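You operate a simulated robot arm through the tools that you are given. There is no shell and no other tool. Be economical: measure what you need, move in short steps, check, and stop when the job is done.

The job below is to be done with a simulated two-armed robot. You get a single attempt, and the scene is never put back.

TASK
Pick up the shade card with one hand, pass it to the other hand and put it on the padded table top.

Only the result counts: the job must be done as asked and must still hold three seconds after the hand-in. Knocking over, shifting, dropping, spilling or breaking anything else fails it.

THE ROBOT
Two 7-joint arms with two-finger parallel grippers on one trunk, on a base that drives. Base frame: it is fixed to the floor where the robot stands at the start and does not move with it; the origin is under the middle of the robot, x ahead of it, y to its left, z up; the surface under the hand at the start is at about z = 0.76. Readings come in m, degrees, newtons and seconds.
The left shoulder is at the start at [0.05, 0.168, 1.032], the right one opposite. With the tool pointing down near the work surface each hand reaches from about 0.22 to 0.66 m from the robot's upright axis, wherever it stands, measured 20 degrees to its own side. Places, roughly: padded table top [-1.4, 0.1, 1]. Payload 1.57 kg a hand.
The tool frame of a hand sits at the grasp point between the pads (the TCP): z along the fingers, y along the line on which they close. The tips reach 0.03 m beyond it. The gripper opens to 0.08 m. The fingers are 0.017 m wide and 0.012 m thick; the gripper's body (0.04 by 0.082 m) begins 0.08 m behind the TCP.
Orientation is told as [roll, pitch, yaw] about the base's x, y, z axes, in that order, counted from this pose: with the fingers straight down and closing along the base's y, the tool's x points along the base's -x, its y along +y and its z along -z.

THE INTERFACE
- The arms move only by the tool jog_arm. It takes "left_plan", "right_plan" or both (then of equal length, played together; a hand with none holds still); each is a list of rows, each an object of numbers (a shift or turn left out is 0, a gripper value left out holds the last): "dx", "dy", "dz": the shift along the base's x, y, z in m; "wx", "wy", "wz": the turn, a rotation vector about the base's x, y, z in degrees; "grip": the gripper command, from -1 (shut) to 1 (fully open), values between in proportion. In form: [{"dx": .., "dy": .., "dz": .., "wx": .., "wy": .., "wz": .., "grip": ..}, ...]. A call has 1 to 10 rows; each row is the pose to reach, as a shift and turn from the pose commanded when the call began. Rows are played at 5 a second. More than 0.05 m and 8.6 degrees between two rows, or a gripper value outside its range, and nothing of the call is played. A pose out of reach is approached as far as the arm can. The call stops where the force on the tool passes 40 N (or 10 N more than at its start, if that is more) or the arm is blocked; 0.2 s more then pass. The fingers move at their own pace (about 0.045 m/s each) and stop on an object; they squeeze with about 38 N. The grip force told is the motor's: it shows also when the fingers shut on nothing. Time passes only in rows, and 0.2 s behind the last, so rows that repeat a pose let the fingers close. It gives the time, the measured TCP pose, the force on the tool (base axes), the opening and the grip force at its end, in the units of the frame above (readings bear some noise), with the torque about the TCP (base axes, N m) and any sound that the robot's microphone picked up, and new pictures: "pictures" is both (left out), scene, wrist or none (wrist: the cameras of the hands that moved).
- Cameras (640 x 400 px; columns grow to the right, rows downward): "scene" is now at [0.1393, -0.0038, 1.2608]; the picture's right is [-0.07, -1.00, 0.00], its down [-0.43, 0.03, -0.90] and it looks along [0.90, -0.06, -0.43] (base axes); focal length 284 px, centre (320, 200). "left" rides on the left gripper at [0.072, 0.007, -0.122] in its tool frame; the picture's right is [-0.09, 1.00, 0.00], its down [-0.84, -0.08, -0.54] and it looks along [-0.54, -0.05, 0.84] (tool axes); focal length 238 px, centre (320, 200). "right" rides on the right gripper at [0.072, -0.007, -0.122] in its tool frame; the picture's right is [0.09, 1.00, 0.00], its down [-0.84, 0.08, -0.54] and it looks along [-0.54, 0.05, 0.84] (tool axes); focal length 238 px, centre (320, 200). There is no depth. A picture from a camera that has moved, and an enlarged one, comes with that camera's place and axes in the base frame and with its lens. The place of the scene camera against the robot may be out by one fixed shift of up to 0.012 m in any direction.
- lift_body(by): slides the trunk up (or, below 0, down) by that many m; the arms and the scene camera ride with it, the base frame stays. It gives what a move gives, with no picture.
- steer(legs): drives the robot by 1 to 6 legs, each [ahead, left, turn to the left] in m, m and degrees, along the robot's own axes; the way and the turn of a leg run together, so that a leg with both is an arc; at most 1.5 m and 180 degrees a leg. The arms and the cameras ride along, it lands a little off, and it stops where it bumps. It gives what a move gives, and a new picture of the scene camera.
- head_to(pan, tilt): turns the head with the scene camera to pan (to the left, within 80 degrees either way) and tilt (down, from -29 to 69), counted from straight ahead of the robot. It gives what a move gives, and a new picture of the scene camera.
- inspect(camera, box): a new picture of the part [left, top, right, bottom] of that camera's present view, enlarged. The clock stands still meanwhile.
- close_job(): hands the job in; it is judged then, once.

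Work in short steps. Places have to be worked out from the pictures, the camera data and where the tool is seen: move nearer, look again, correct. Check each grasp and each placing, and mend what went wrong. You have 120 turns and 260 pictures in all, those below and enlarged ones among them. Open the grippers and draw the arms clear of the work before you hand the job in, unless the task says otherwise; then end with one line.

The tools are called after "Request:" as name(argument=value, ...) on one line, values as JSON. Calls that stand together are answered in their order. jog_arm: Moves the arms, as the interface text tells. Its arguments: {"type":"object","properties":{"left_plan":{"type":"array","items":{"type":"object","properties":{"dx":{"type":"number"},"dy":{"type":"number"},"dz":{"type":"number"},"wx":{"type":"number"},"wy":{"type":"number"},"wz":{"type":"number"},"grip":{"type":"number"}}}},"right_plan":{"type":"array","items":{"type":"object","properties":{"dx":{"type":"number"},"dy":{"type":"number"},"dz":{"type":"number"},"wx":{"type":"number"},"wy":{"type":"number"},"wz":{"type":"number"},"grip":{"type":"number"}}}},"pictures":{"type":"string","enum":["both","scene","wrist","none"]}},"required":[]} The other tools are called the same way: lift_body (by) slides the trunk up or down; steer (legs) drives the base; head_to (pan, tilt) turns the head that bears the scene camera; inspect (camera, box) takes an enlarged picture of a part of a camera's view; close_job () hands the job in.

At the start:

```text
clock: 0.0
left_tcp_pos: [0.4572, 0.1295, 1.0521]
left_ee_rot: [0.0, 0.0, 0.0]
left_ft_force: [-0.2, 0.0, 0.7]
left_torque: [-0.01, 0.01, -0.01]
left_grip_width: 0.0805
left_grasp_force: 0.1
right_tcp_pos: [0.4673, -0.3219, 1.0182]
right_ee_rot: [0.0, -0.1, 0.0]
right_ft_force: [0.3, 0.1, 0.0]
right_torque: [-0.03, -0.02, -0.03]
right_grip_width: 0.0799
right_grasp_force: 0.0
trunk travel left (down, up): [-0.2, 0.243]
robot x, y, heading: [0.0015, 0.0022, 0.1]
head pan, tilt: [-4.1, 25.6]
```

scene: 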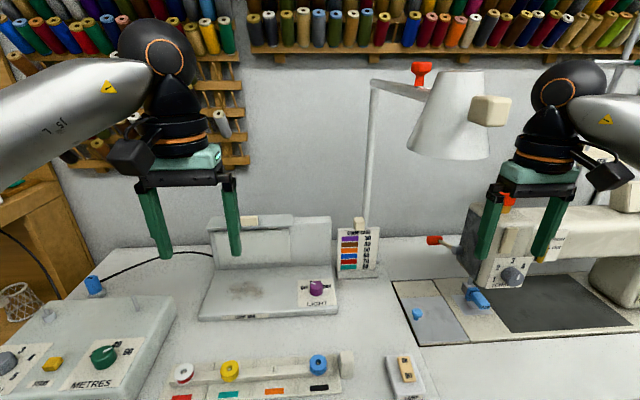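
right: 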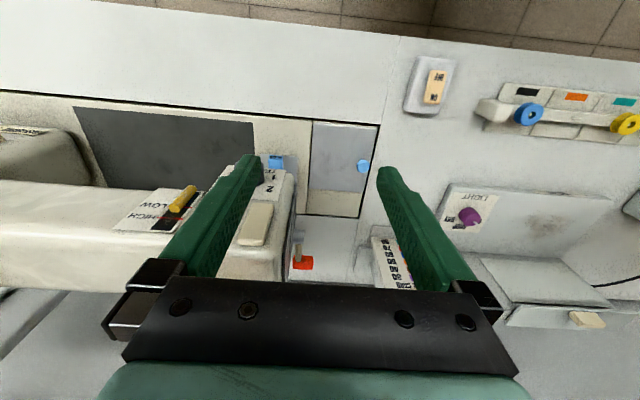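
left: 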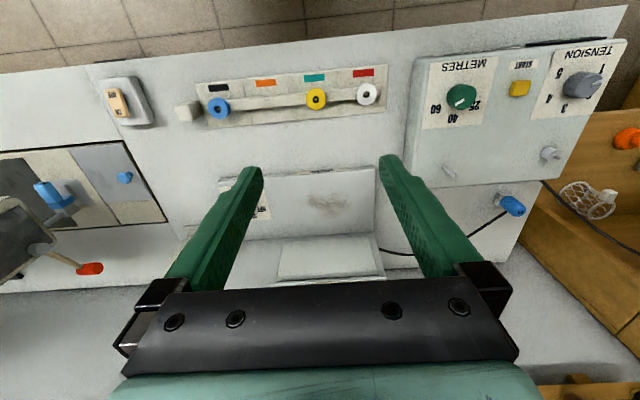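

The shade card seems to be the colour-swatch card near pixel (358,250) in the scene picture, so I enlarge it.

Request:
inspect(camera="scene", box=[300, 200, 420, 290])

Request:
inspect(camera="right", box=[260, 160, 500, 310])

```text
4.44 times, centred on (360, 245) of scene
camera zoom: at [0.1393, -0.0038, 1.2608], right [-0.07, -1.0, 0.0], down [-0.43, 0.03, -0.9], along [0.9, -0.06, -0.43], focal length 1260 px, centre (142, 0)
```

zoom: 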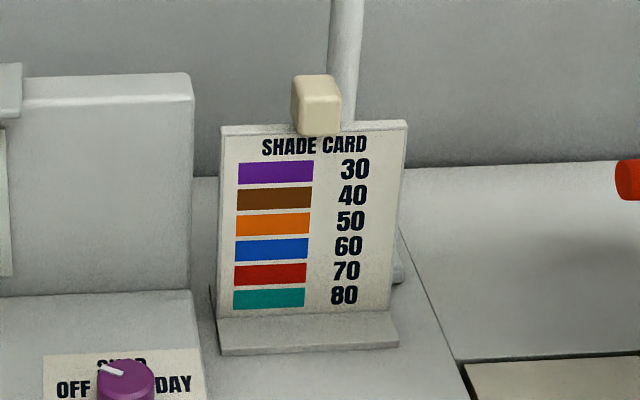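

```text
2.67 times, centred on (380, 235) of right
camera zoom: at [0.3963, -0.3298, 1.1404], right [-0.09, 1.0, 0.0], down [0.84, 0.08, 0.54], along [0.54, 0.05, -0.84], focal length 636 px, centre (160, 107)
```

zoom: 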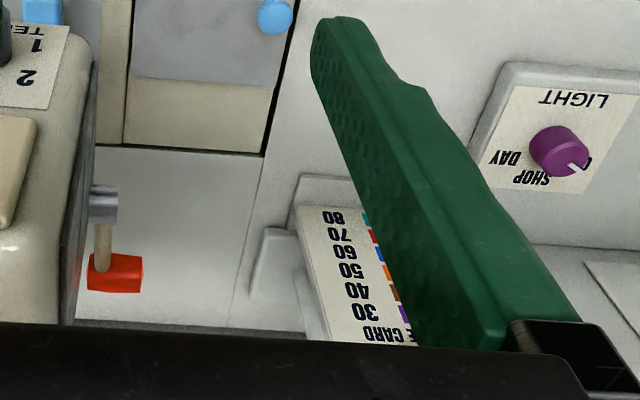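

The card has a beige block on its top edge, at about [0.74, -0.14, 0.91], and the plate looks about 0.1 m wide. I move the left hand sideways in front of it to get a closer view.

Request:
jog_arm(left_plan=[{"dy": -0.05}, {"dy": -0.1}, {"dy": -0.15}, {"dy": -0.2}, {"dy": -0.22}], pictures="both")

Request:
inspect(camera="scene", box=[320, 40, 640, 240])

```text
clock: 1.2
left_tcp_pos: [0.4559, -0.09, 1.0517]
left_ee_rot: [0.0, -0.1, 0.1]
left_ft_force: [0.6, 0.3, -0.2]
left_torque: [0.02, 0.0, 0.0]
left_grip_width: 0.08
left_grasp_force: 0.0
right_tcp_pos: [0.4672, -0.3216, 1.0176]
right_ee_rot: [-0.1, -0.1, 0.0]
right_ft_force: [-0.3, 0.3, -0.4]
right_torque: [-0.02, -0.02, -0.01]
right_grip_width: 0.0799
right_grasp_force: 0.3
trunk travel left (down, up): [-0.2, 0.243]
robot x, y, heading: [-0.003, -0.0003, 0.2]
head pan, tilt: [-4.1, 25.6]
camera scene: at [0.1392, -0.0039, 1.2608], right [-0.07, -1.0, 0.0], down [-0.43, 0.03, -0.9], along [0.9, -0.06, -0.43], focal length 284 px, centre (320, 200)
camera left: at [0.3824, -0.0839, 1.1734], right [0.09, 1.0, 0.0], down [0.84, -0.08, 0.54], along [0.54, -0.05, -0.84], focal length 238 px, centre (320, 200)
```

scene: 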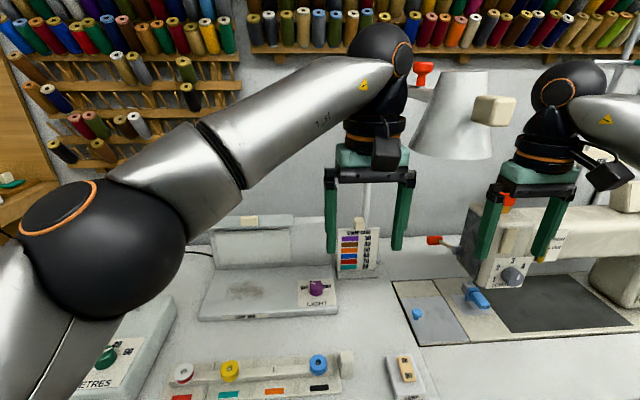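
left: 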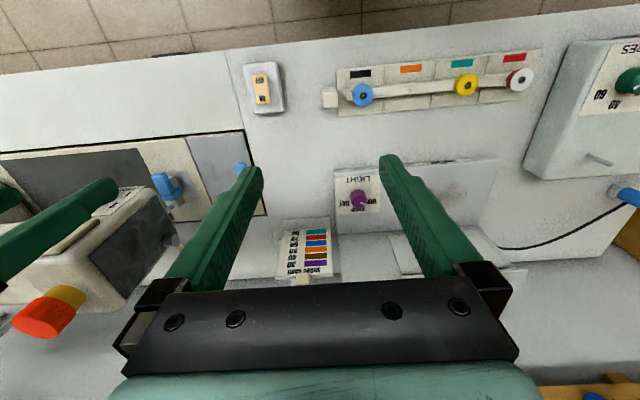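

```text
2.00 times, centred on (480, 140) of scene
camera zoom: at [0.1392, -0.0039, 1.2608], right [-0.07, -1.0, 0.0], down [-0.43, 0.03, -0.9], along [0.9, -0.06, -0.43], focal length 567 px, centre (0, 320)
```

zoom: 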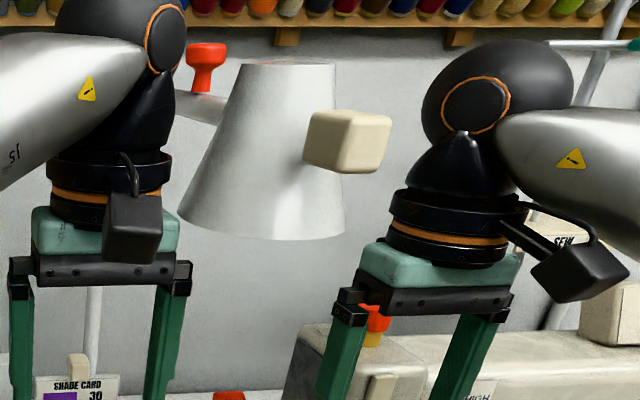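

The wrist view cuts off the tab. I pitch the left hand forward 40° in place, which is also a useful angle for grasping, to see the card and tab from the front.

Request:
jog_arm(left_plan=[{"wy": -8}, {"wy": -16}, {"wy": -24}, {"wy": -32}, {"wy": -40}], pictures="both")

```text
clock: 2.4
left_tcp_pos: [0.4556, -0.0896, 1.052]
left_ee_rot: [-0.1, -40.1, 0.1]
left_ft_force: [0.1, 0.3, -0.1]
left_torque: [-0.02, -0.01, 0.0]
left_grip_width: 0.0802
left_grasp_force: 0.1
right_tcp_pos: [0.4684, -0.3222, 1.0173]
right_ee_rot: [-0.2, 0.0, 0.0]
right_ft_force: [-0.1, -0.1, 0.1]
right_torque: [0.01, 0.01, 0.01]
right_grip_width: 0.0797
right_grasp_force: 0.0
trunk travel left (down, up): [-0.2, 0.243]
robot x, y, heading: [0.0026, 0.0016, 0.4]
head pan, tilt: [-4.1, 25.6]
camera scene: at [0.1393, -0.0038, 1.2608], right [-0.07, -1.0, 0.0], down [-0.43, 0.03, -0.9], along [0.9, -0.06, -0.43], focal length 284 px, centre (320, 200)
camera left: at [0.3218, -0.0833, 1.0997], right [0.07, 1.0, 0.06], down [0.29, -0.08, 0.95], along [0.95, -0.05, -0.29], focal length 238 px, centre (320, 200)
```

scene: 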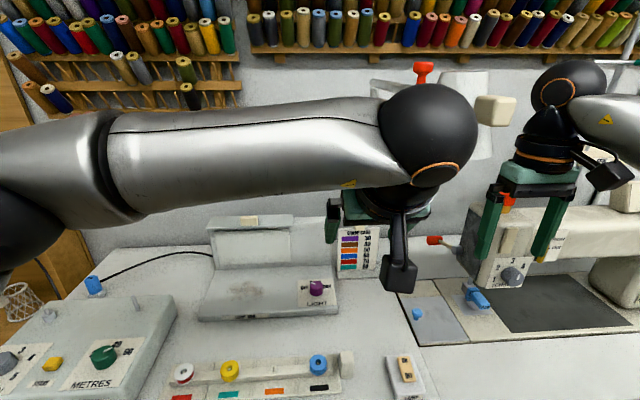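
left: 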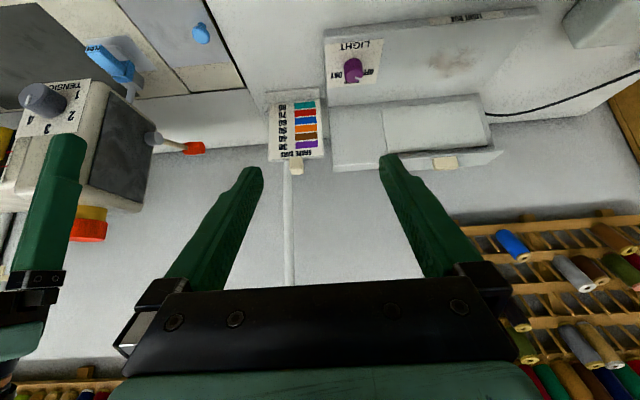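

The two left-hand views put the tab near [0.70–0.72, -0.14, 0.91]. The lamp shade may hang close above, so I flatten the hand further to come in from the front and below the shade, and look again.

Request:
jog_arm(left_plan=[{"wy": -7, "dz": -0.02, "dx": 0.01, "dy": -0.01}, {"wy": -14, "dz": -0.04, "dx": 0.02, "dy": -0.02}, {"wy": -21, "dz": -0.06, "dx": 0.03, "dy": -0.03}, {"wy": -28, "dz": -0.08, "dx": 0.04, "dy": -0.04}, {"wy": -35, "dz": -0.1, "dx": 0.05, "dy": -0.05}], pictures="both")

```text
clock: 3.6
left_tcp_pos: [0.504, -0.1402, 0.9523]
left_ee_rot: [-0.5, -75.2, 0.3]
left_ft_force: [-0.3, -0.7, 0.1]
left_torque: [-0.01, 0.01, 0.0]
left_grip_width: 0.0799
left_grasp_force: 0.0
right_tcp_pos: [0.4695, -0.3232, 1.0176]
right_ee_rot: [-0.1, -0.1, 0.1]
right_ft_force: [-0.2, 0.5, 0.1]
right_torque: [-0.02, -0.02, -0.02]
right_grip_width: 0.0796
right_grasp_force: 0.0
trunk travel left (down, up): [-0.2, 0.243]
robot x, y, heading: [-0.0008, -0.0002, 0.1]
head pan, tilt: [-4.1, 25.6]
camera scene: at [0.1394, -0.004, 1.2608], right [-0.07, -1.0, 0.0], down [-0.43, 0.03, -0.9], along [0.9, -0.06, -0.43], focal length 284 px, centre (320, 200)
camera left: at [0.3686, -0.1335, 0.9148], right [0.02, 1.0, 0.09], down [-0.31, -0.08, 0.95], along [0.95, -0.05, 0.31], focal length 238 px, centre (320, 200)
```

scene: 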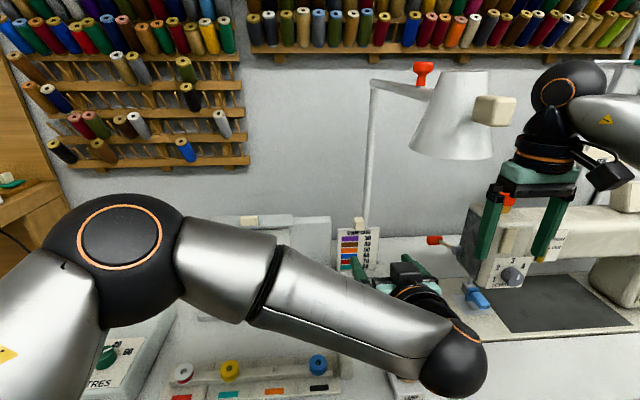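
left: 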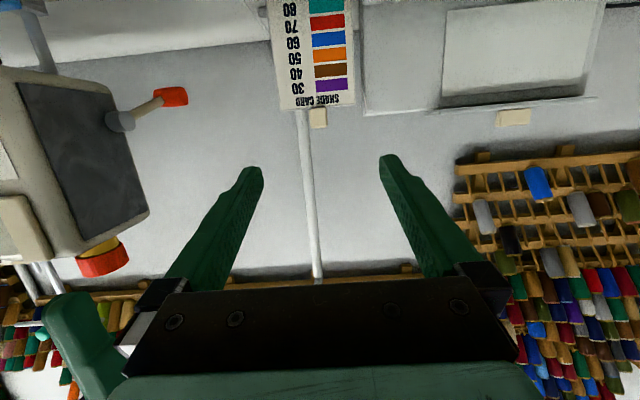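

From this low view the tab is at about [0.715, -0.143, 0.908] and roughly 0.026 m wide, with the lamp stem close behind it at x≈0.76, y≈-0.168. I narrow the opening, advance to just short of the tab and look again.

Request:
jog_arm(left_plan=[{"dx": 0.03, "dy": -0.001, "dz": -0.01, "grip": 0.3}, {"dx": 0.06, "dy": -0.002, "dz": -0.02}, {"dx": 0.09, "dy": -0.002, "dz": -0.03}, {"dx": 0.12, "dy": -0.002, "dz": -0.038}, {"dx": 0.14, "dy": -0.002, "dz": -0.04}], pictures="both")

Request:
inspect(camera="left", box=[200, 0, 440, 150])

```text
clock: 4.8
left_tcp_pos: [0.647, -0.1421, 0.9114]
left_ee_rot: [-0.1, -75.0, 0.2]
left_ft_force: [-0.7, -0.2, 0.8]
left_torque: [0.0, -0.02, -0.01]
left_grip_width: 0.0521
left_grasp_force: 0.0
right_tcp_pos: [0.4675, -0.3223, 1.0183]
right_ee_rot: [0.0, 0.0, -0.1]
right_ft_force: [0.2, 0.0, -0.1]
right_torque: [-0.04, -0.01, 0.02]
right_grip_width: 0.0798
right_grasp_force: 0.2
trunk travel left (down, up): [-0.2, 0.243]
robot x, y, heading: [-0.0005, 0.0003, -0.1]
head pan, tilt: [-4.1, 25.6]
camera scene: at [0.1395, -0.0038, 1.2608], right [-0.07, -1.0, 0.0], down [-0.43, 0.03, -0.9], along [0.9, -0.06, -0.43], focal length 284 px, centre (320, 200)
camera left: at [0.51, -0.135, 0.8749], right [0.02, 1.0, 0.09], down [-0.31, -0.08, 0.95], along [0.95, -0.05, 0.3], focal length 238 px, centre (320, 200)
```

scene: 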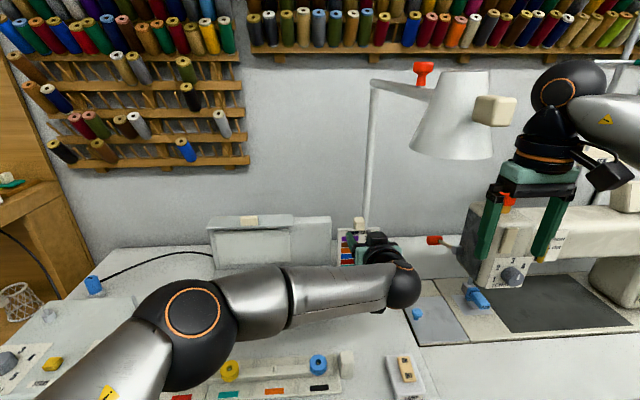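
left: 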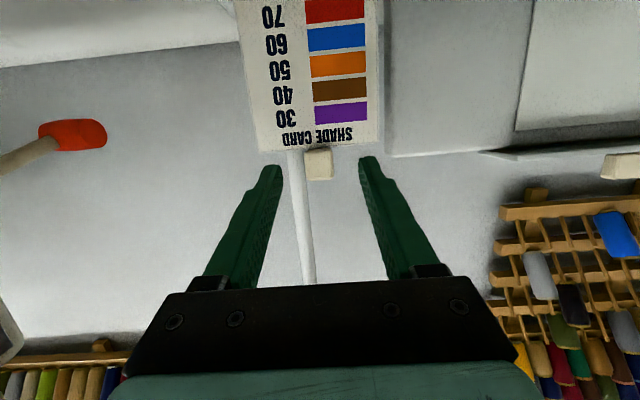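

```text
2.67 times, centred on (320, 75) of left
camera zoom: at [0.51, -0.135, 0.8749], right [0.02, 1.0, 0.09], down [-0.31, -0.08, 0.95], along [0.95, -0.05, 0.3], focal length 636 px, centre (320, 533)
```

zoom: 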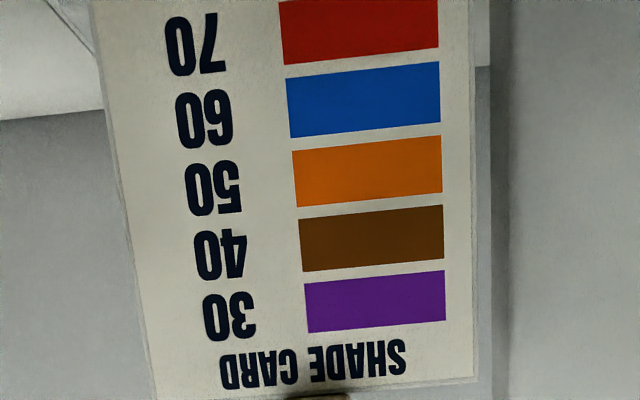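

The tab now triangulates to [0.719, -0.144, 0.908]. I zoom on the finger tips, tab and stem to check the clearance before going in.

Request:
inspect(camera="left", box=[240, 120, 400, 220])

Request:
inspect(camera="scene", box=[310, 190, 438, 270])

```text
4.00 times, centred on (320, 170) of left
camera zoom: at [0.51, -0.135, 0.8749], right [0.02, 1.0, 0.09], down [-0.31, -0.08, 0.95], along [0.95, -0.05, 0.3], focal length 953 px, centre (320, 320)
```

zoom: 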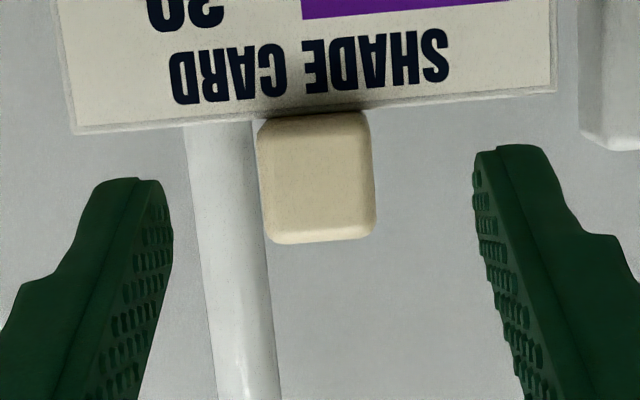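

```text
5.00 times, centred on (374, 230) of scene
camera zoom: at [0.1395, -0.0038, 1.2608], right [-0.07, -1.0, 0.0], down [-0.43, 0.03, -0.9], along [0.9, -0.06, -0.43], focal length 1417 px, centre (50, 50)
```

zoom: 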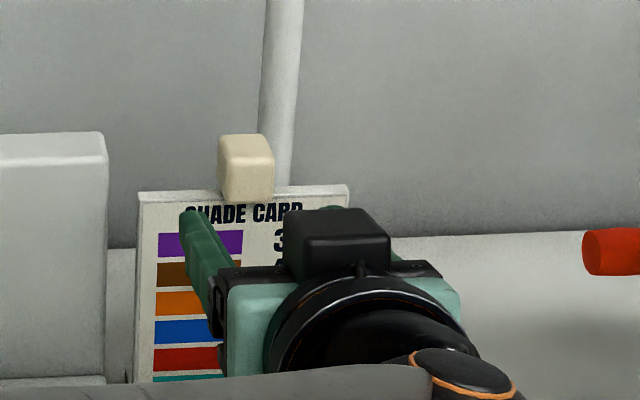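

The stem sits just behind and right of the tab, so I only go deep enough for the fingertips to overlap the tab by about 15 mm (tip x≈0.733). I go in slowly and look before closing.

Request:
jog_arm(left_plan=[{"dx": 0.02, "dy": -0.002, "dz": 0.001}, {"dx": 0.04, "dy": -0.002, "dz": 0.002}, {"dx": 0.05, "dy": -0.002, "dz": 0.002}, {"dx": 0.055, "dy": -0.002, "dz": 0.002}], pictures="none")

Request:
inspect(camera="left", box=[240, 120, 400, 220])

Request:
inspect(camera="scene", box=[310, 190, 438, 270])

```text
clock: 5.8
left_tcp_pos: [0.6885, -0.1264, 0.9154]
left_ee_rot: [0.0, -75.0, -0.1]
left_ft_force: [-0.4, 0.4, 0.2]
left_torque: [-0.03, 0.02, -0.02]
left_grip_width: 0.0521
left_grasp_force: 0.1
left hand out of reach, approached as far as the arm can: row 2, 3, 4
right_tcp_pos: [0.4686, -0.3221, 1.0186]
right_ee_rot: [0.0, -0.1, 0.0]
right_ft_force: [-0.1, 0.2, 0.1]
right_torque: [-0.02, -0.02, 0.01]
right_grip_width: 0.0802
right_grasp_force: 0.1
trunk travel left (down, up): [-0.2, 0.243]
robot x, y, heading: [-0.0028, 0.0056, -0.1]
head pan, tilt: [-4.1, 25.6]
```

```text
4.00 times, centred on (320, 170) of left
camera zoom: at [0.5515, -0.1198, 0.8792], right [0.02, 1.0, 0.09], down [-0.31, -0.08, 0.95], along [0.95, -0.05, 0.3], focal length 953 px, centre (320, 320)
```

zoom: 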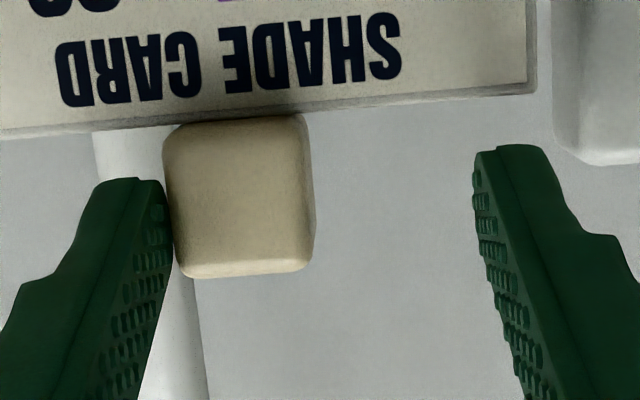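

```text
5.00 times, centred on (374, 230) of scene
camera zoom: at [0.1395, -0.0037, 1.2608], right [-0.07, -1.0, 0.0], down [-0.43, 0.03, -0.9], along [0.9, -0.06, -0.43], focal length 1417 px, centre (50, 50)
```

zoom: 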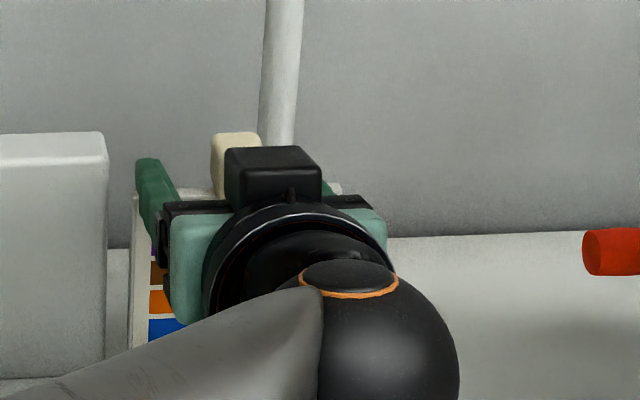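

The arm ran out of reach and drifted sideways without touching anything. I back the left hand off, pull the right hand back, and then drive a little forward and to the right.

Request:
jog_arm(left_plan=[{"dx": -0.04}, {"dx": -0.08}, {"dx": -0.12}, {"dx": -0.15}], right_plan=[{"dx": -0.04}, {"dx": -0.08}, {"dx": -0.12}, {"dx": -0.15}], pictures="none")

Request:
steer(legs=[[0.09, -0.04, 0]])

```text
clock: 6.8
left_tcp_pos: [0.5366, -0.1269, 0.9151]
left_ee_rot: [-0.1, -75.1, 0.2]
left_ft_force: [0.0, 0.5, -0.1]
left_torque: [0.01, -0.01, 0.02]
left_grip_width: 0.0522
left_grasp_force: 0.0
right_tcp_pos: [0.3182, -0.3243, 1.0182]
right_ee_rot: [-0.1, -0.1, 0.0]
right_ft_force: [0.6, -0.2, 0.5]
right_torque: [-0.03, 0.01, 0.01]
right_grip_width: 0.0801
right_grasp_force: 0.1
trunk travel left (down, up): [-0.2, 0.243]
robot x, y, heading: [0.0022, -0.0019, -0.2]
head pan, tilt: [-4.1, 25.6]
```

```text
clock: 7.9
left_tcp_pos: [0.6264, -0.1669, 0.9152]
left_ee_rot: [0.1, -75.0, 0.1]
left_ft_force: [-0.2, 0.1, 0.9]
left_torque: [0.04, 0.01, -0.01]
left_grip_width: 0.052
left_grasp_force: 0.0
right_tcp_pos: [0.4088, -0.3638, 1.018]
right_ee_rot: [0.0, 0.0, 0.2]
right_ft_force: [0.3, 0.2, 0.3]
right_torque: [0.03, 0.03, 0.02]
right_grip_width: 0.0803
right_grasp_force: 0.1
trunk travel left (down, up): [-0.2, 0.243]
robot x, y, heading: [0.0913, -0.0407, -0.0]
head pan, tilt: [-4.1, 25.6]
camera scene: at [0.2291, -0.0441, 1.2607], right [-0.07, -1.0, 0.0], down [-0.43, 0.03, -0.9], along [0.9, -0.06, -0.43], focal length 284 px, centre (320, 200)
```

scene: 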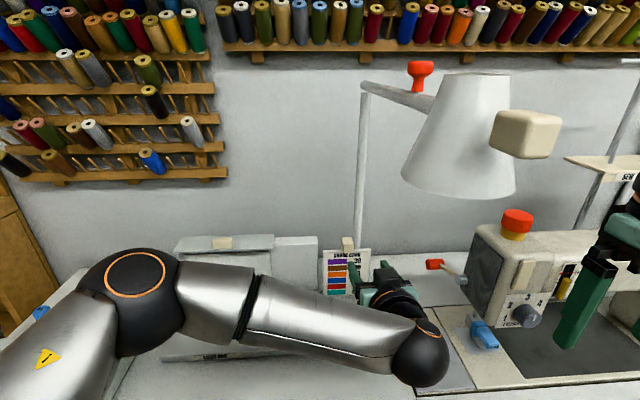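

The drive shows the lamp shade hangs well forward at z above about 1.15, so the low approach is clear and I won't drive closer. I line up y with the tab at -0.144 and move partway in.

Request:
jog_arm(left_plan=[{"dy": 0.012}, {"dy": 0.023, "dz": -0.001}, {"dx": 0.02, "dy": 0.023, "dz": -0.002}, {"dx": 0.04, "dy": 0.023, "dz": -0.002}], pictures="none")

Request:
inspect(camera="left", box=[240, 120, 400, 220])

```text
clock: 8.9
left_tcp_pos: [0.6664, -0.1436, 0.915]
left_ee_rot: [-0.1, -75.0, 0.3]
left_ft_force: [0.7, -0.7, 0.5]
left_torque: [0.0, -0.02, 0.02]
left_grip_width: 0.052
left_grasp_force: 0.0
right_tcp_pos: [0.4082, -0.3626, 1.0179]
right_ee_rot: [0.0, 0.0, 0.0]
right_ft_force: [-0.9, -0.3, 0.3]
right_torque: [0.0, 0.03, 0.02]
right_grip_width: 0.0802
right_grasp_force: 0.1
trunk travel left (down, up): [-0.2, 0.243]
robot x, y, heading: [0.0881, -0.0404, 0.0]
head pan, tilt: [-4.1, 25.6]
```

```text
4.00 times, centred on (320, 170) of left
camera zoom: at [0.5293, -0.1373, 0.8768], right [0.02, 1.0, 0.09], down [-0.31, -0.08, 0.95], along [0.95, -0.05, 0.3], focal length 953 px, centre (320, 320)
```

zoom: 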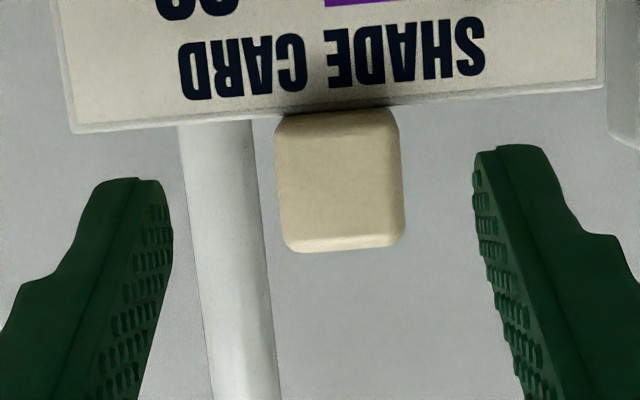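

The tab is slightly left of the finger mid-line, by about 2 mm. I advance 0.038 m with that correction and check before closing.

Request:
jog_arm(left_plan=[{"dx": 0.013, "dy": 0.002}, {"dx": 0.025, "dy": 0.002, "dz": -0.001}, {"dx": 0.033, "dy": 0.002, "dz": -0.001}, {"dx": 0.038, "dy": 0.002, "dz": -0.001}], pictures="none")

Request:
inspect(camera="left", box=[240, 120, 400, 220])

Request:
inspect(camera="scene", box=[300, 210, 460, 310])

```text
clock: 9.9
left_tcp_pos: [0.7042, -0.1414, 0.9127]
left_ee_rot: [0.1, -75.0, -0.1]
left_ft_force: [-0.3, 0.0, -0.3]
left_torque: [-0.01, 0.02, -0.03]
left_grip_width: 0.052
left_grasp_force: 0.1
right_tcp_pos: [0.408, -0.3642, 1.0178]
right_ee_rot: [-0.1, 0.0, 0.1]
right_ft_force: [-0.4, -0.4, -0.1]
right_torque: [0.0, -0.01, 0.01]
right_grip_width: 0.0798
right_grasp_force: 0.0
trunk travel left (down, up): [-0.2, 0.243]
robot x, y, heading: [0.092, -0.0373, -0.0]
head pan, tilt: [-4.1, 25.6]
```

```text
4.00 times, centred on (320, 170) of left
camera zoom: at [0.5675, -0.1354, 0.876], right [0.02, 1.0, 0.09], down [-0.31, -0.08, 0.95], along [0.95, -0.05, 0.3], focal length 953 px, centre (320, 320)
```

zoom: 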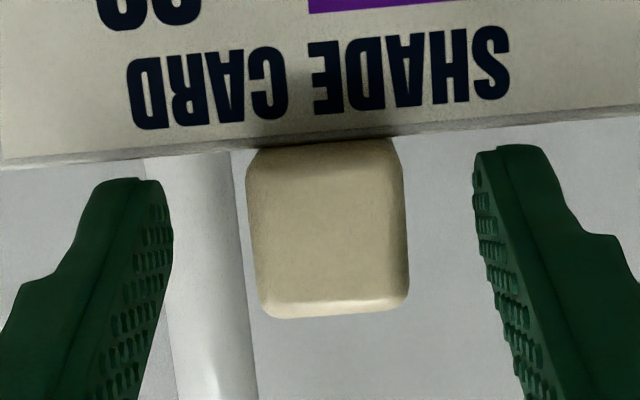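

```text
4.00 times, centred on (380, 260) of scene
camera zoom: at [0.2287, -0.0439, 1.2608], right [-0.07, -1.0, 0.0], down [-0.43, 0.03, -0.9], along [0.9, -0.06, -0.43], focal length 1134 px, centre (80, -40)
```

zoom: 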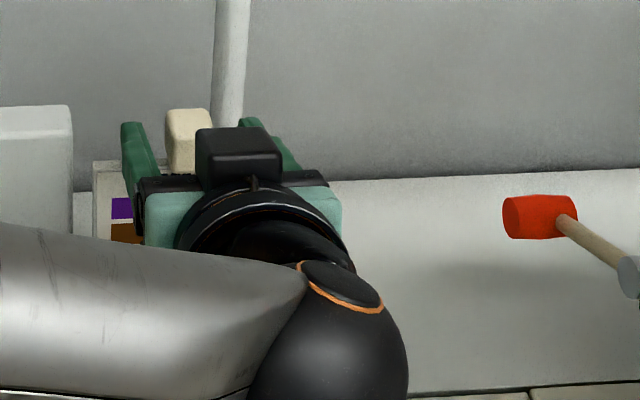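

The tips overlap the tab by about 2 cm and the stem is still farther back. I close the left gripper.

Request:
jog_arm(left_plan=[{"grip": -0.2}, {"grip": -1}, {"grip": -1}, {"grip": -1}], pictures="none")

Request:
inspect(camera="left", box=[200, 80, 440, 230])

```text
clock: 10.9
left_tcp_pos: [0.7041, -0.1424, 0.9123]
left_ee_rot: [-0.1, -75.1, 0.2]
left_ft_force: [-0.5, 0.4, 0.0]
left_torque: [0.02, 0.02, 0.01]
left_grip_width: 0.0233
left_grasp_force: 33.1
right_tcp_pos: [0.4086, -0.3644, 1.0178]
right_ee_rot: [0.0, -0.1, 0.1]
right_ft_force: [0.6, -0.1, 0.5]
right_torque: [0.01, 0.02, 0.01]
right_grip_width: 0.0802
right_grasp_force: 0.0
trunk travel left (down, up): [-0.2, 0.243]
robot x, y, heading: [0.0896, -0.0416, 0.4]
head pan, tilt: [-4.1, 25.6]
```

```text
2.67 times, centred on (320, 155) of left
camera zoom: at [0.5674, -0.1355, 0.876], right [0.02, 1.0, 0.09], down [-0.31, -0.08, 0.95], along [0.95, -0.05, 0.3], focal length 636 px, centre (320, 320)
```

zoom: 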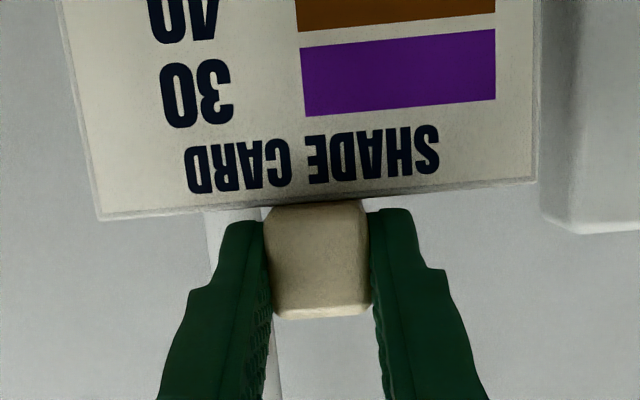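

Firm grip with width 0.023 and force 33 N. I lift straight up in small steps and check.

Request:
jog_arm(left_plan=[{"dz": 0.01}, {"dz": 0.025}, {"dz": 0.04}, {"dz": 0.06}, {"dz": 0.08}], pictures="both")

```text
clock: 12.1
left_tcp_pos: [0.7055, -0.1436, 0.9931]
left_ee_rot: [0.0, -75.1, 0.2]
left_ft_force: [-0.1, 0.4, 0.0]
left_torque: [-0.01, 0.04, -0.02]
left_grip_width: 0.0228
left_grasp_force: 35.7
right_tcp_pos: [0.4089, -0.3631, 1.0182]
right_ee_rot: [0.1, 0.0, 0.1]
right_ft_force: [0.8, -0.8, -0.1]
right_torque: [0.0, 0.02, -0.01]
right_grip_width: 0.08
right_grasp_force: 0.1
trunk travel left (down, up): [-0.2, 0.243]
robot x, y, heading: [0.09, -0.0408, 0.1]
head pan, tilt: [-4.1, 25.6]
camera scene: at [0.2287, -0.0439, 1.2608], right [-0.07, -1.0, 0.0], down [-0.43, 0.03, -0.9], along [0.9, -0.06, -0.43], focal length 284 px, centre (320, 200)
camera left: at [0.5672, -0.1358, 0.9567], right [0.02, 1.0, 0.09], down [-0.31, -0.08, 0.95], along [0.95, -0.05, 0.3], focal length 238 px, centre (320, 200)
```

scene: 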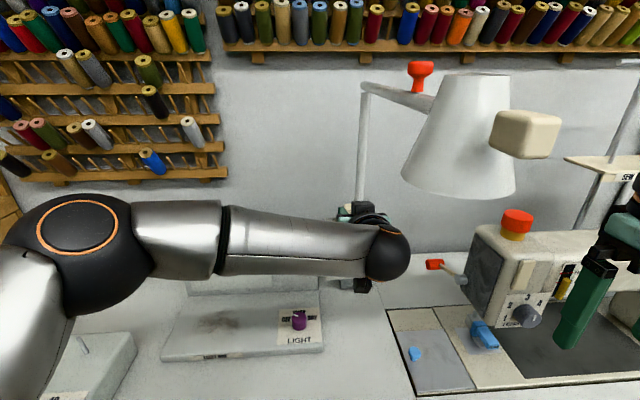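
left: 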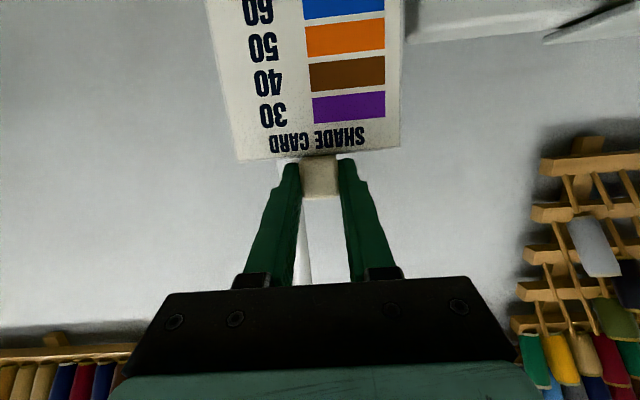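

The card is clear of the bench and hangs straight. I drive straight back, away from the lamp and bench.

Request:
steer(legs=[[-0.45, 0, 0]])

Request:
head_to(pan=80, tilt=20)

Request:
head_to(pan=-80, tilt=20)

```text
clock: 14.9
left_tcp_pos: [0.2545, -0.1471, 0.993]
left_ee_rot: [-0.1, -75.0, -0.3]
left_ft_force: [-0.6, 0.1, -0.9]
left_torque: [-0.01, 0.02, 0.01]
left_grip_width: 0.0232
left_grasp_force: 35.6
right_tcp_pos: [-0.0431, -0.3656, 1.0172]
right_ee_rot: [-0.1, 0.0, -0.4]
right_ft_force: [-0.5, -0.5, -0.6]
right_torque: [0.01, 0.04, 0.04]
right_grip_width: 0.08
right_grasp_force: 0.0
trunk travel left (down, up): [-0.2, 0.243]
robot x, y, heading: [-0.3607, -0.0397, -0.2]
head pan, tilt: [-4.1, 25.6]
camera scene: at [-0.2205, -0.0438, 1.2609], right [-0.08, -1.0, 0.0], down [-0.43, 0.03, -0.9], along [0.9, -0.07, -0.43], focal length 284 px, centre (320, 200)
```

scene: 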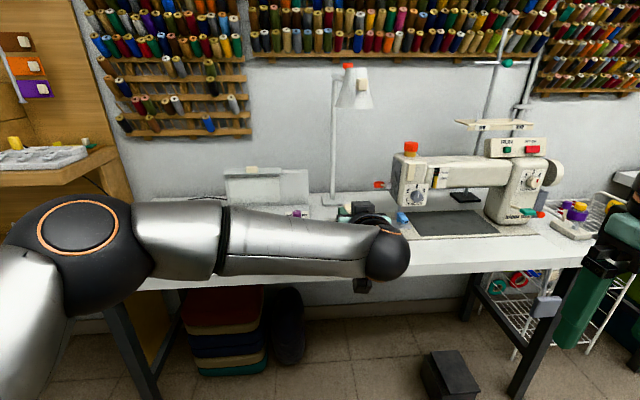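

```text
clock: 16.4
left_tcp_pos: [0.2551, -0.1465, 0.9934]
left_ee_rot: [-0.1, -75.0, -0.2]
left_ft_force: [-0.5, 0.1, -0.8]
left_torque: [-0.02, -0.02, -0.01]
left_grip_width: 0.023
left_grasp_force: 35.1
right_tcp_pos: [-0.0437, -0.3646, 1.019]
right_ee_rot: [0.0, 0.0, -0.3]
right_ft_force: [0.2, -0.5, -0.8]
right_torque: [0.01, -0.04, -0.01]
right_grip_width: 0.0797
right_grasp_force: 0.1
trunk travel left (down, up): [-0.2, 0.243]
robot x, y, heading: [-0.3583, -0.0407, -0.6]
head pan, tilt: [80.0, 20.0]
camera scene: at [-0.2952, 0.0548, 1.2699], right [0.98, -0.18, 0.0], down [-0.06, -0.34, -0.94], along [0.17, 0.92, -0.34], focal length 284 px, centre (320, 200)
```

scene: 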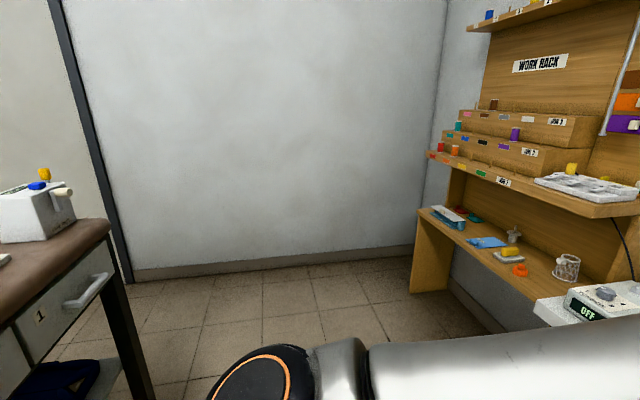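

```text
clock: 18.9
left_tcp_pos: [0.2546, -0.1457, 0.9924]
left_ee_rot: [-0.1, -75.1, -0.3]
left_ft_force: [-0.8, 0.1, -0.6]
left_torque: [0.03, 0.03, 0.01]
left_grip_width: 0.0228
left_grasp_force: 35.3
right_tcp_pos: [-0.0429, -0.3646, 1.0172]
right_ee_rot: [0.0, 0.0, -0.5]
right_ft_force: [-0.7, -0.1, 0.2]
right_torque: [0.0, 0.02, -0.01]
right_grip_width: 0.08
right_grasp_force: 0.1
trunk travel left (down, up): [-0.2, 0.243]
robot x, y, heading: [-0.3602, -0.0393, -0.3]
head pan, tilt: [-80.0, 20.0]
camera scene: at [-0.2964, -0.1286, 1.2699], right [-0.99, -0.17, 0.0], down [-0.06, 0.34, -0.94], along [0.16, -0.93, -0.34], focal length 284 px, centre (320, 200)
```

scene: 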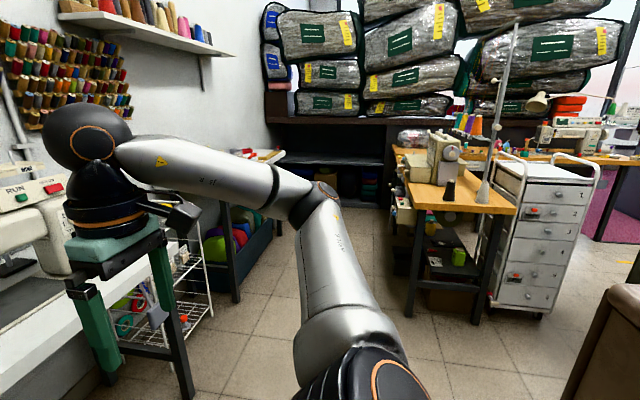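

Plenty of free space here, and the padded table is behind me. For the handover I draw the card slightly nearer and start turning the right hand so its fingers will point left and close fore-and-aft on the plate's right edge.

Request:
jog_arm(right_plan=[{"dx": 0.012, "dy": -0.012, "wx": 4.33, "wy": 4.33, "wz": -4.33}, {"dx": 0.025, "dy": -0.025, "wx": 8.66, "wy": 8.66, "wz": -8.66}, {"dx": 0.037, "dy": -0.037, "wx": 12.99, "wy": 12.99, "wz": -12.99}, {"dx": 0.05, "dy": -0.05, "wx": 17.32, "wy": 17.32, "wz": -17.32}, {"dx": 0.062, "dy": -0.062, "wx": 21.65, "wy": 21.65, "wz": -21.65}, {"dx": 0.075, "dy": -0.075, "wx": 25.98, "wy": 25.98, "wz": -25.98}, {"dx": 0.087, "dy": -0.087, "wx": 30.31, "wy": 30.31, "wz": -30.31}, {"dx": 0.1, "dy": -0.1, "wx": 34.64, "wy": 34.64, "wz": -34.64}], left_plan=[{"dx": -0.0125}, {"dx": -0.025}, {"dx": -0.0375}, {"dx": -0.05}, {"dx": -0.0625}, {"dx": -0.075}, {"dx": -0.0875}, {"dx": -0.1}], pictures="none")

Request:
head_to(pan=-15, tilt=35)

```text
clock: 20.7
left_tcp_pos: [0.152, -0.1452, 0.994]
left_ee_rot: [-0.3, -75.1, -0.1]
left_ft_force: [0.2, 0.3, -0.3]
left_torque: [-0.02, 0.01, 0.01]
left_grip_width: 0.0231
left_grasp_force: 35.1
right_tcp_pos: [0.0164, -0.387, 1.0777]
right_ee_rot: [26.4, 41.7, -26.9]
right_ft_force: [-0.7, 0.0, 0.4]
right_torque: [-0.06, -0.03, -0.05]
right_grip_width: 0.08
right_grasp_force: 0.1
right hand out of reach, approached as far as the arm can: row 7, 8
trunk travel left (down, up): [-0.2, 0.243]
robot x, y, heading: [-0.3571, -0.0346, -0.5]
head pan, tilt: [-80.0, 20.0]
```

```text
clock: 22.1
left_tcp_pos: [0.1545, -0.1459, 0.9924]
left_ee_rot: [-0.2, -75.0, -0.1]
left_ft_force: [-0.3, 0.3, -1.5]
left_torque: [-0.01, -0.04, 0.02]
left_grip_width: 0.0229
left_grasp_force: 35.0
right_tcp_pos: [0.019, -0.3881, 1.0752]
right_ee_rot: [26.3, 42.0, -26.9]
right_ft_force: [-0.3, 0.2, 0.1]
right_torque: [-0.02, 0.0, 0.0]
right_grip_width: 0.0801
right_grasp_force: 0.1
trunk travel left (down, up): [-0.2, 0.243]
robot x, y, heading: [-0.3601, -0.0382, -0.3]
head pan, tilt: [-15.0, 35.0]
camera scene: at [-0.2271, -0.0601, 1.2461], right [-0.27, -0.96, 0.0], down [-0.55, 0.15, -0.82], along [0.79, -0.22, -0.57], focal length 284 px, centre (320, 200)
```

scene: 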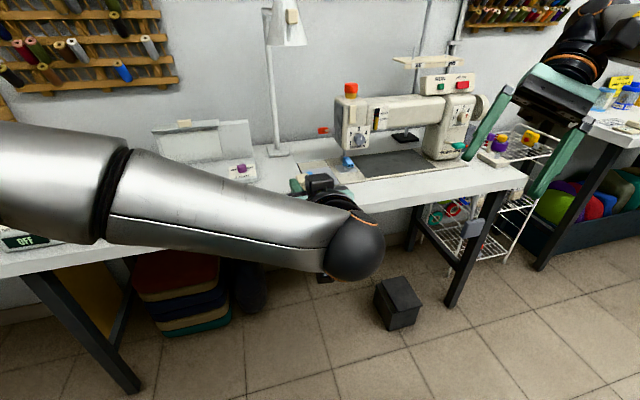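

That rotation path bent the hand backward and ran out of reach. I undo it and use a simpler posture instead: fingers down, yawed 90°, then tilted 45° left to take the plate's upper right corner.

Request:
jog_arm(right_plan=[{"dx": 0.005, "dy": -0.006, "wx": -4.33, "wy": -4.33, "wz": 4.33}, {"dx": 0.01, "dy": -0.012, "wx": -8.66, "wy": -8.66, "wz": 8.66}, {"dx": 0.015, "dy": -0.018, "wx": -12.99, "wy": -12.99, "wz": 12.99}, {"dx": 0.02, "dy": -0.025, "wx": -17.32, "wy": -17.32, "wz": 17.32}, {"dx": 0.025, "dy": -0.03, "wx": -21.65, "wy": -21.65, "wz": 21.65}, {"dx": 0.03, "dy": -0.036, "wx": -25.98, "wy": -25.98, "wz": 25.98}, {"dx": 0.035, "dy": -0.043, "wx": -30.31, "wy": -30.31, "wz": 30.31}, {"dx": 0.04, "dy": -0.05, "wx": -34.64, "wy": -34.64, "wz": 34.64}], pictures="none")

Request:
jog_arm(right_plan=[{"wz": 8}, {"wz": 16}, {"wz": 24}, {"wz": 32}, {"wz": 40}, {"wz": 48}, {"wz": 56}, {"wz": 64}, {"wz": 72}, {"wz": 80}], pictures="both")

```text
clock: 23.9
left_tcp_pos: [0.154, -0.1459, 0.9936]
left_ee_rot: [-0.1, -75.0, -0.2]
left_ft_force: [-1.3, 0.0, -0.7]
left_torque: [0.01, -0.01, -0.03]
left_grip_width: 0.0229
left_grasp_force: 35.1
right_tcp_pos: [0.0589, -0.4382, 1.0781]
right_ee_rot: [-0.1, -0.1, -0.4]
right_ft_force: [0.0, 0.9, 0.3]
right_torque: [-0.01, -0.03, 0.01]
right_grip_width: 0.08
right_grasp_force: 0.1
trunk travel left (down, up): [-0.2, 0.243]
robot x, y, heading: [-0.359, -0.0413, -0.4]
head pan, tilt: [-15.0, 35.0]
```

```text
clock: 26.1
left_tcp_pos: [0.1559, -0.1458, 0.9929]
left_ee_rot: [-0.1, -74.9, -0.3]
left_ft_force: [0.2, -0.1, -0.7]
left_torque: [0.02, -0.02, 0.03]
left_grip_width: 0.0232
left_grasp_force: 35.2
right_tcp_pos: [-0.0836, -0.2298, 1.0163]
right_ee_rot: [-0.1, 0.0, 79.4]
right_ft_force: [0.0, 0.9, 0.0]
right_torque: [0.02, -0.04, -0.02]
right_grip_width: 0.0804
right_grasp_force: 0.0
right hand out of reach, approached as far as the arm can: row 2, 3, 4, 5, 6, 7, 8, 9, 10
trunk travel left (down, up): [-0.2, 0.243]
robot x, y, heading: [-0.3602, -0.0384, -0.6]
head pan, tilt: [-15.0, 35.0]
camera scene: at [-0.2269, -0.0598, 1.246], right [-0.26, -0.96, 0.0], down [-0.55, 0.15, -0.82], along [0.79, -0.22, -0.57], focal length 284 px, centre (320, 200)
camera right: at [-0.09, -0.3019, 1.138], right [-1.0, 0.09, 0.0], down [0.08, 0.84, 0.54], along [0.05, 0.54, -0.84], focal length 238 px, centre (320, 200)
```

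scene: 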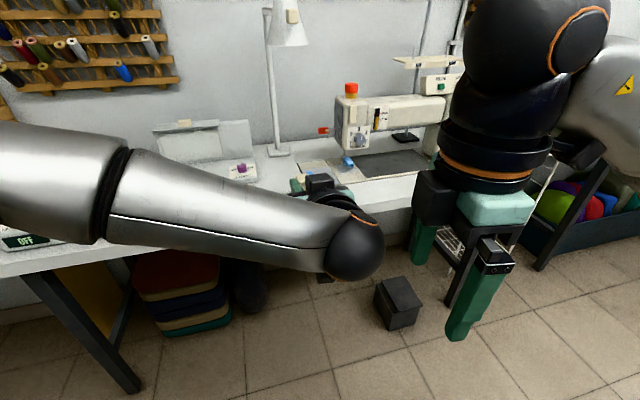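
right: 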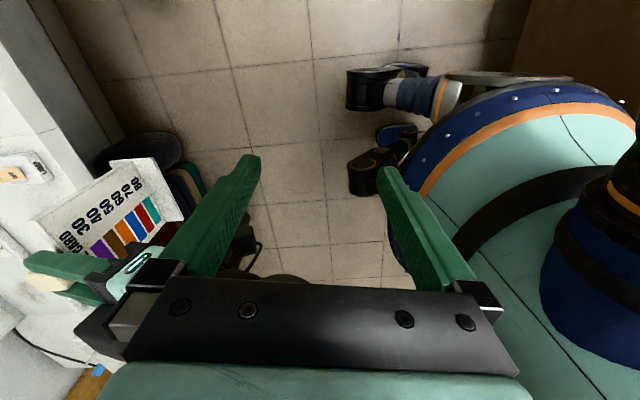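

The hand is too high for that yaw, so it slid back close to the body. I lower the card with the left hand for a comfortable height and tilt the right hand while moving it out to the right.

Request:
jog_arm(left_plan=[{"dz": -0.02}, {"dz": -0.04}, {"dz": -0.06}, {"dz": -0.08}, {"dz": -0.1}, {"dz": -0.12}], right_plan=[{"wx": 7.5, "wy": -0.65, "wz": 1.6, "dy": -0.03, "dx": 0.008, "dz": -0.01}, {"wx": 15, "wy": -1.3, "wz": 3.2, "dy": -0.06, "dx": 0.016, "dz": -0.02}, {"wx": 22.5, "wy": -1.95, "wz": 4.8, "dy": -0.09, "dx": 0.024, "dz": -0.03}, {"wx": 30, "wy": -2.6, "wz": 6.3, "dy": -0.11, "dx": 0.032, "dz": -0.04}, {"wx": 37.5, "wy": -3.2, "wz": 7.9, "dy": -0.13, "dx": 0.04, "dz": -0.05}, {"wx": 44.9, "wy": -3.9, "wz": 9.5, "dy": -0.15, "dx": 0.05, "dz": -0.06}], pictures="both")

```text
clock: 27.5
left_tcp_pos: [0.1556, -0.1468, 0.8739]
left_ee_rot: [-0.2, -74.9, -0.1]
left_ft_force: [0.4, -0.2, -0.7]
left_torque: [-0.02, 0.0, 0.0]
left_grip_width: 0.0227
left_grasp_force: 35.5
right_tcp_pos: [-0.1374, -0.2309, 1.0381]
right_ee_rot: [0.5, -45.0, 89.4]
right_ft_force: [0.0, 0.1, -0.9]
right_torque: [-0.03, 0.0, 0.02]
right_grip_width: 0.08
right_grasp_force: 0.1
right hand out of reach, approached as far as the arm can: row 1, 2, 3, 4, 5, 6
trunk travel left (down, up): [-0.2, 0.243]
robot x, y, heading: [-0.3586, -0.0397, -0.3]
head pan, tilt: [-15.0, 35.0]
camera scene: at [-0.2269, -0.06, 1.2461], right [-0.26, -0.96, 0.0], down [-0.55, 0.15, -0.82], along [0.79, -0.22, -0.57], focal length 284 px, centre (320, 200)
camera right: at [-0.1303, -0.369, 1.0743], right [-1.0, -0.06, -0.06], down [-0.07, 0.21, 0.98], along [-0.05, 0.98, -0.21], focal length 238 px, centre (320, 200)
camera left: at [0.0175, -0.1386, 0.8356], right [0.03, 1.0, 0.09], down [-0.31, -0.07, 0.95], along [0.95, -0.06, 0.3], focal length 238 px, centre (320, 200)
```

scene: 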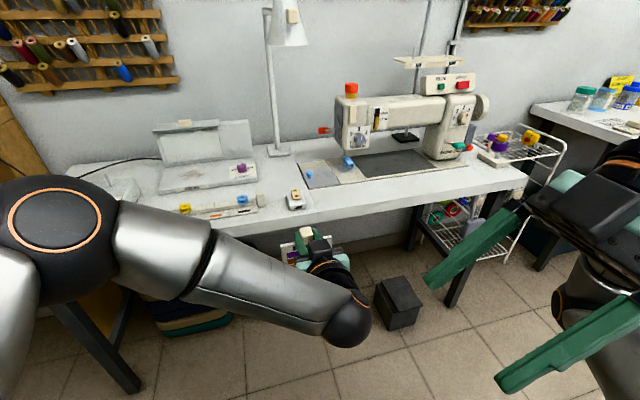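
right: 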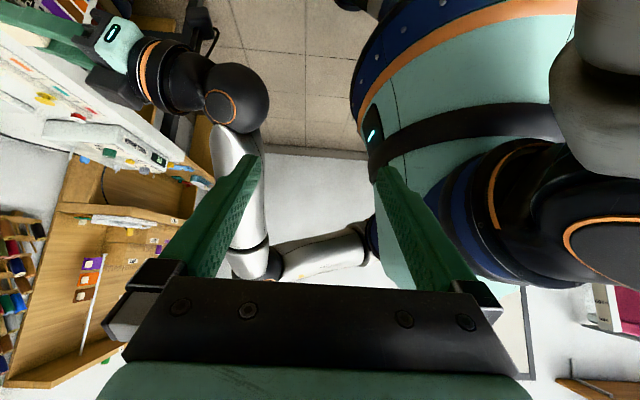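
left: 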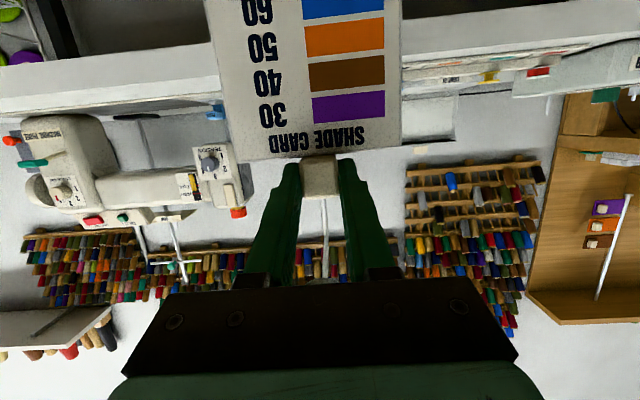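

The orientation is right but the position lagged. I now try translating the right hand forward and right at this orientation, staying clear of the left arm.

Request:
jog_arm(right_plan=[{"dx": 0.03, "dy": -0.02, "dz": -0.01}, {"dx": 0.06, "dy": -0.04, "dz": -0.02}, {"dx": 0.09, "dy": -0.06, "dz": -0.03}, {"dx": 0.12, "dy": -0.08, "dz": -0.04}, {"dx": 0.15, "dy": -0.1, "dz": -0.05}, {"dx": 0.18, "dy": -0.12, "dz": -0.06}], pictures="scene")

```text
clock: 28.9
left_tcp_pos: [0.1555, -0.1459, 0.8727]
left_ee_rot: [0.1, -75.0, -0.3]
left_ft_force: [-0.9, -0.4, 0.3]
left_torque: [-0.02, 0.0, 0.02]
left_grip_width: 0.0229
left_grasp_force: 35.8
right_tcp_pos: [-0.1148, -0.2155, 1.0535]
right_ee_rot: [0.5, -44.9, 89.4]
right_ft_force: [0.3, 0.0, -0.3]
right_torque: [0.0, -0.01, -0.03]
right_grip_width: 0.0802
right_grasp_force: 0.0
right hand out of reach, approached as far as the arm can: row 1, 2, 3, 4, 5, 6
trunk travel left (down, up): [-0.2, 0.243]
robot x, y, heading: [-0.3613, -0.0388, -0.3]
head pan, tilt: [-15.0, 35.0]
camera scene: at [-0.2273, -0.0602, 1.2461], right [-0.26, -0.96, 0.0], down [-0.55, 0.15, -0.82], along [0.79, -0.22, -0.57], focal length 284 px, centre (320, 200)
```

scene: 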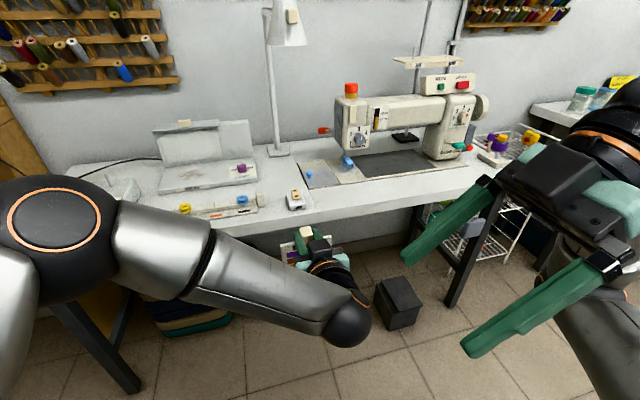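

The right wrist seems to be at a joint limit with that yaw. I unwind it back toward the neutral fingers-down orientation at a lower, nearer place.

Request:
jog_arm(right_plan=[{"wx": -7.5, "wy": 0.65, "wz": -1.6}, {"wx": -15, "wy": 1.3, "wz": -3.2}, {"wx": -22.5, "wy": 1.95, "wz": -4.8}, {"wx": -30, "wy": 2.6, "wz": -6.3}, {"wx": -37.5, "wy": 3.2, "wz": -7.9}, {"wx": -44.9, "wy": 3.9, "wz": -9.5}], pictures="none")

Request:
jog_arm(right_plan=[{"wz": -8, "dy": -0.01}, {"wz": -16, "dy": -0.02}, {"wz": -24, "dy": -0.03, "dx": 0.01}, {"wz": -32, "dy": -0.04, "dx": 0.02}, {"wz": -40, "dy": -0.05, "dx": 0.03}, {"wz": -48, "dy": -0.07, "dx": 0.04}, {"wz": -56, "dy": -0.09, "dx": 0.06}, {"wz": -64, "dy": -0.11, "dx": 0.08}, {"wz": -72, "dy": -0.12, "dx": 0.1}, {"wz": -80, "dy": -0.12, "dx": 0.12}], pictures="none")

```text
clock: 30.3
left_tcp_pos: [0.154, -0.1466, 0.8735]
left_ee_rot: [0.0, -75.0, -0.2]
left_ft_force: [-0.7, -0.6, 0.0]
left_torque: [0.01, 0.03, 0.0]
left_grip_width: 0.0229
left_grasp_force: 35.5
right_tcp_pos: [-0.114, -0.2136, 1.0532]
right_ee_rot: [-0.1, 0.0, 79.6]
right_ft_force: [0.8, -0.3, -0.1]
right_torque: [0.0, 0.0, 0.0]
right_grip_width: 0.0802
right_grasp_force: 0.0
trunk travel left (down, up): [-0.2, 0.243]
robot x, y, heading: [-0.3613, -0.0434, -0.3]
head pan, tilt: [-15.0, 35.0]
```

```text
clock: 32.5
left_tcp_pos: [0.1559, -0.1459, 0.8727]
left_ee_rot: [-0.1, -75.0, -0.2]
left_ft_force: [-1.2, -0.4, -0.7]
left_torque: [0.01, 0.02, 0.0]
left_grip_width: 0.0227
left_grasp_force: 35.2
right_tcp_pos: [0.006, -0.3342, 1.0537]
right_ee_rot: [0.0, -0.1, -0.5]
right_ft_force: [0.7, 0.4, -0.1]
right_torque: [-0.01, -0.03, 0.02]
right_grip_width: 0.0797
right_grasp_force: 0.0
trunk travel left (down, up): [-0.2, 0.243]
robot x, y, heading: [-0.3549, -0.0377, -0.3]
head pan, tilt: [-15.0, 35.0]
```

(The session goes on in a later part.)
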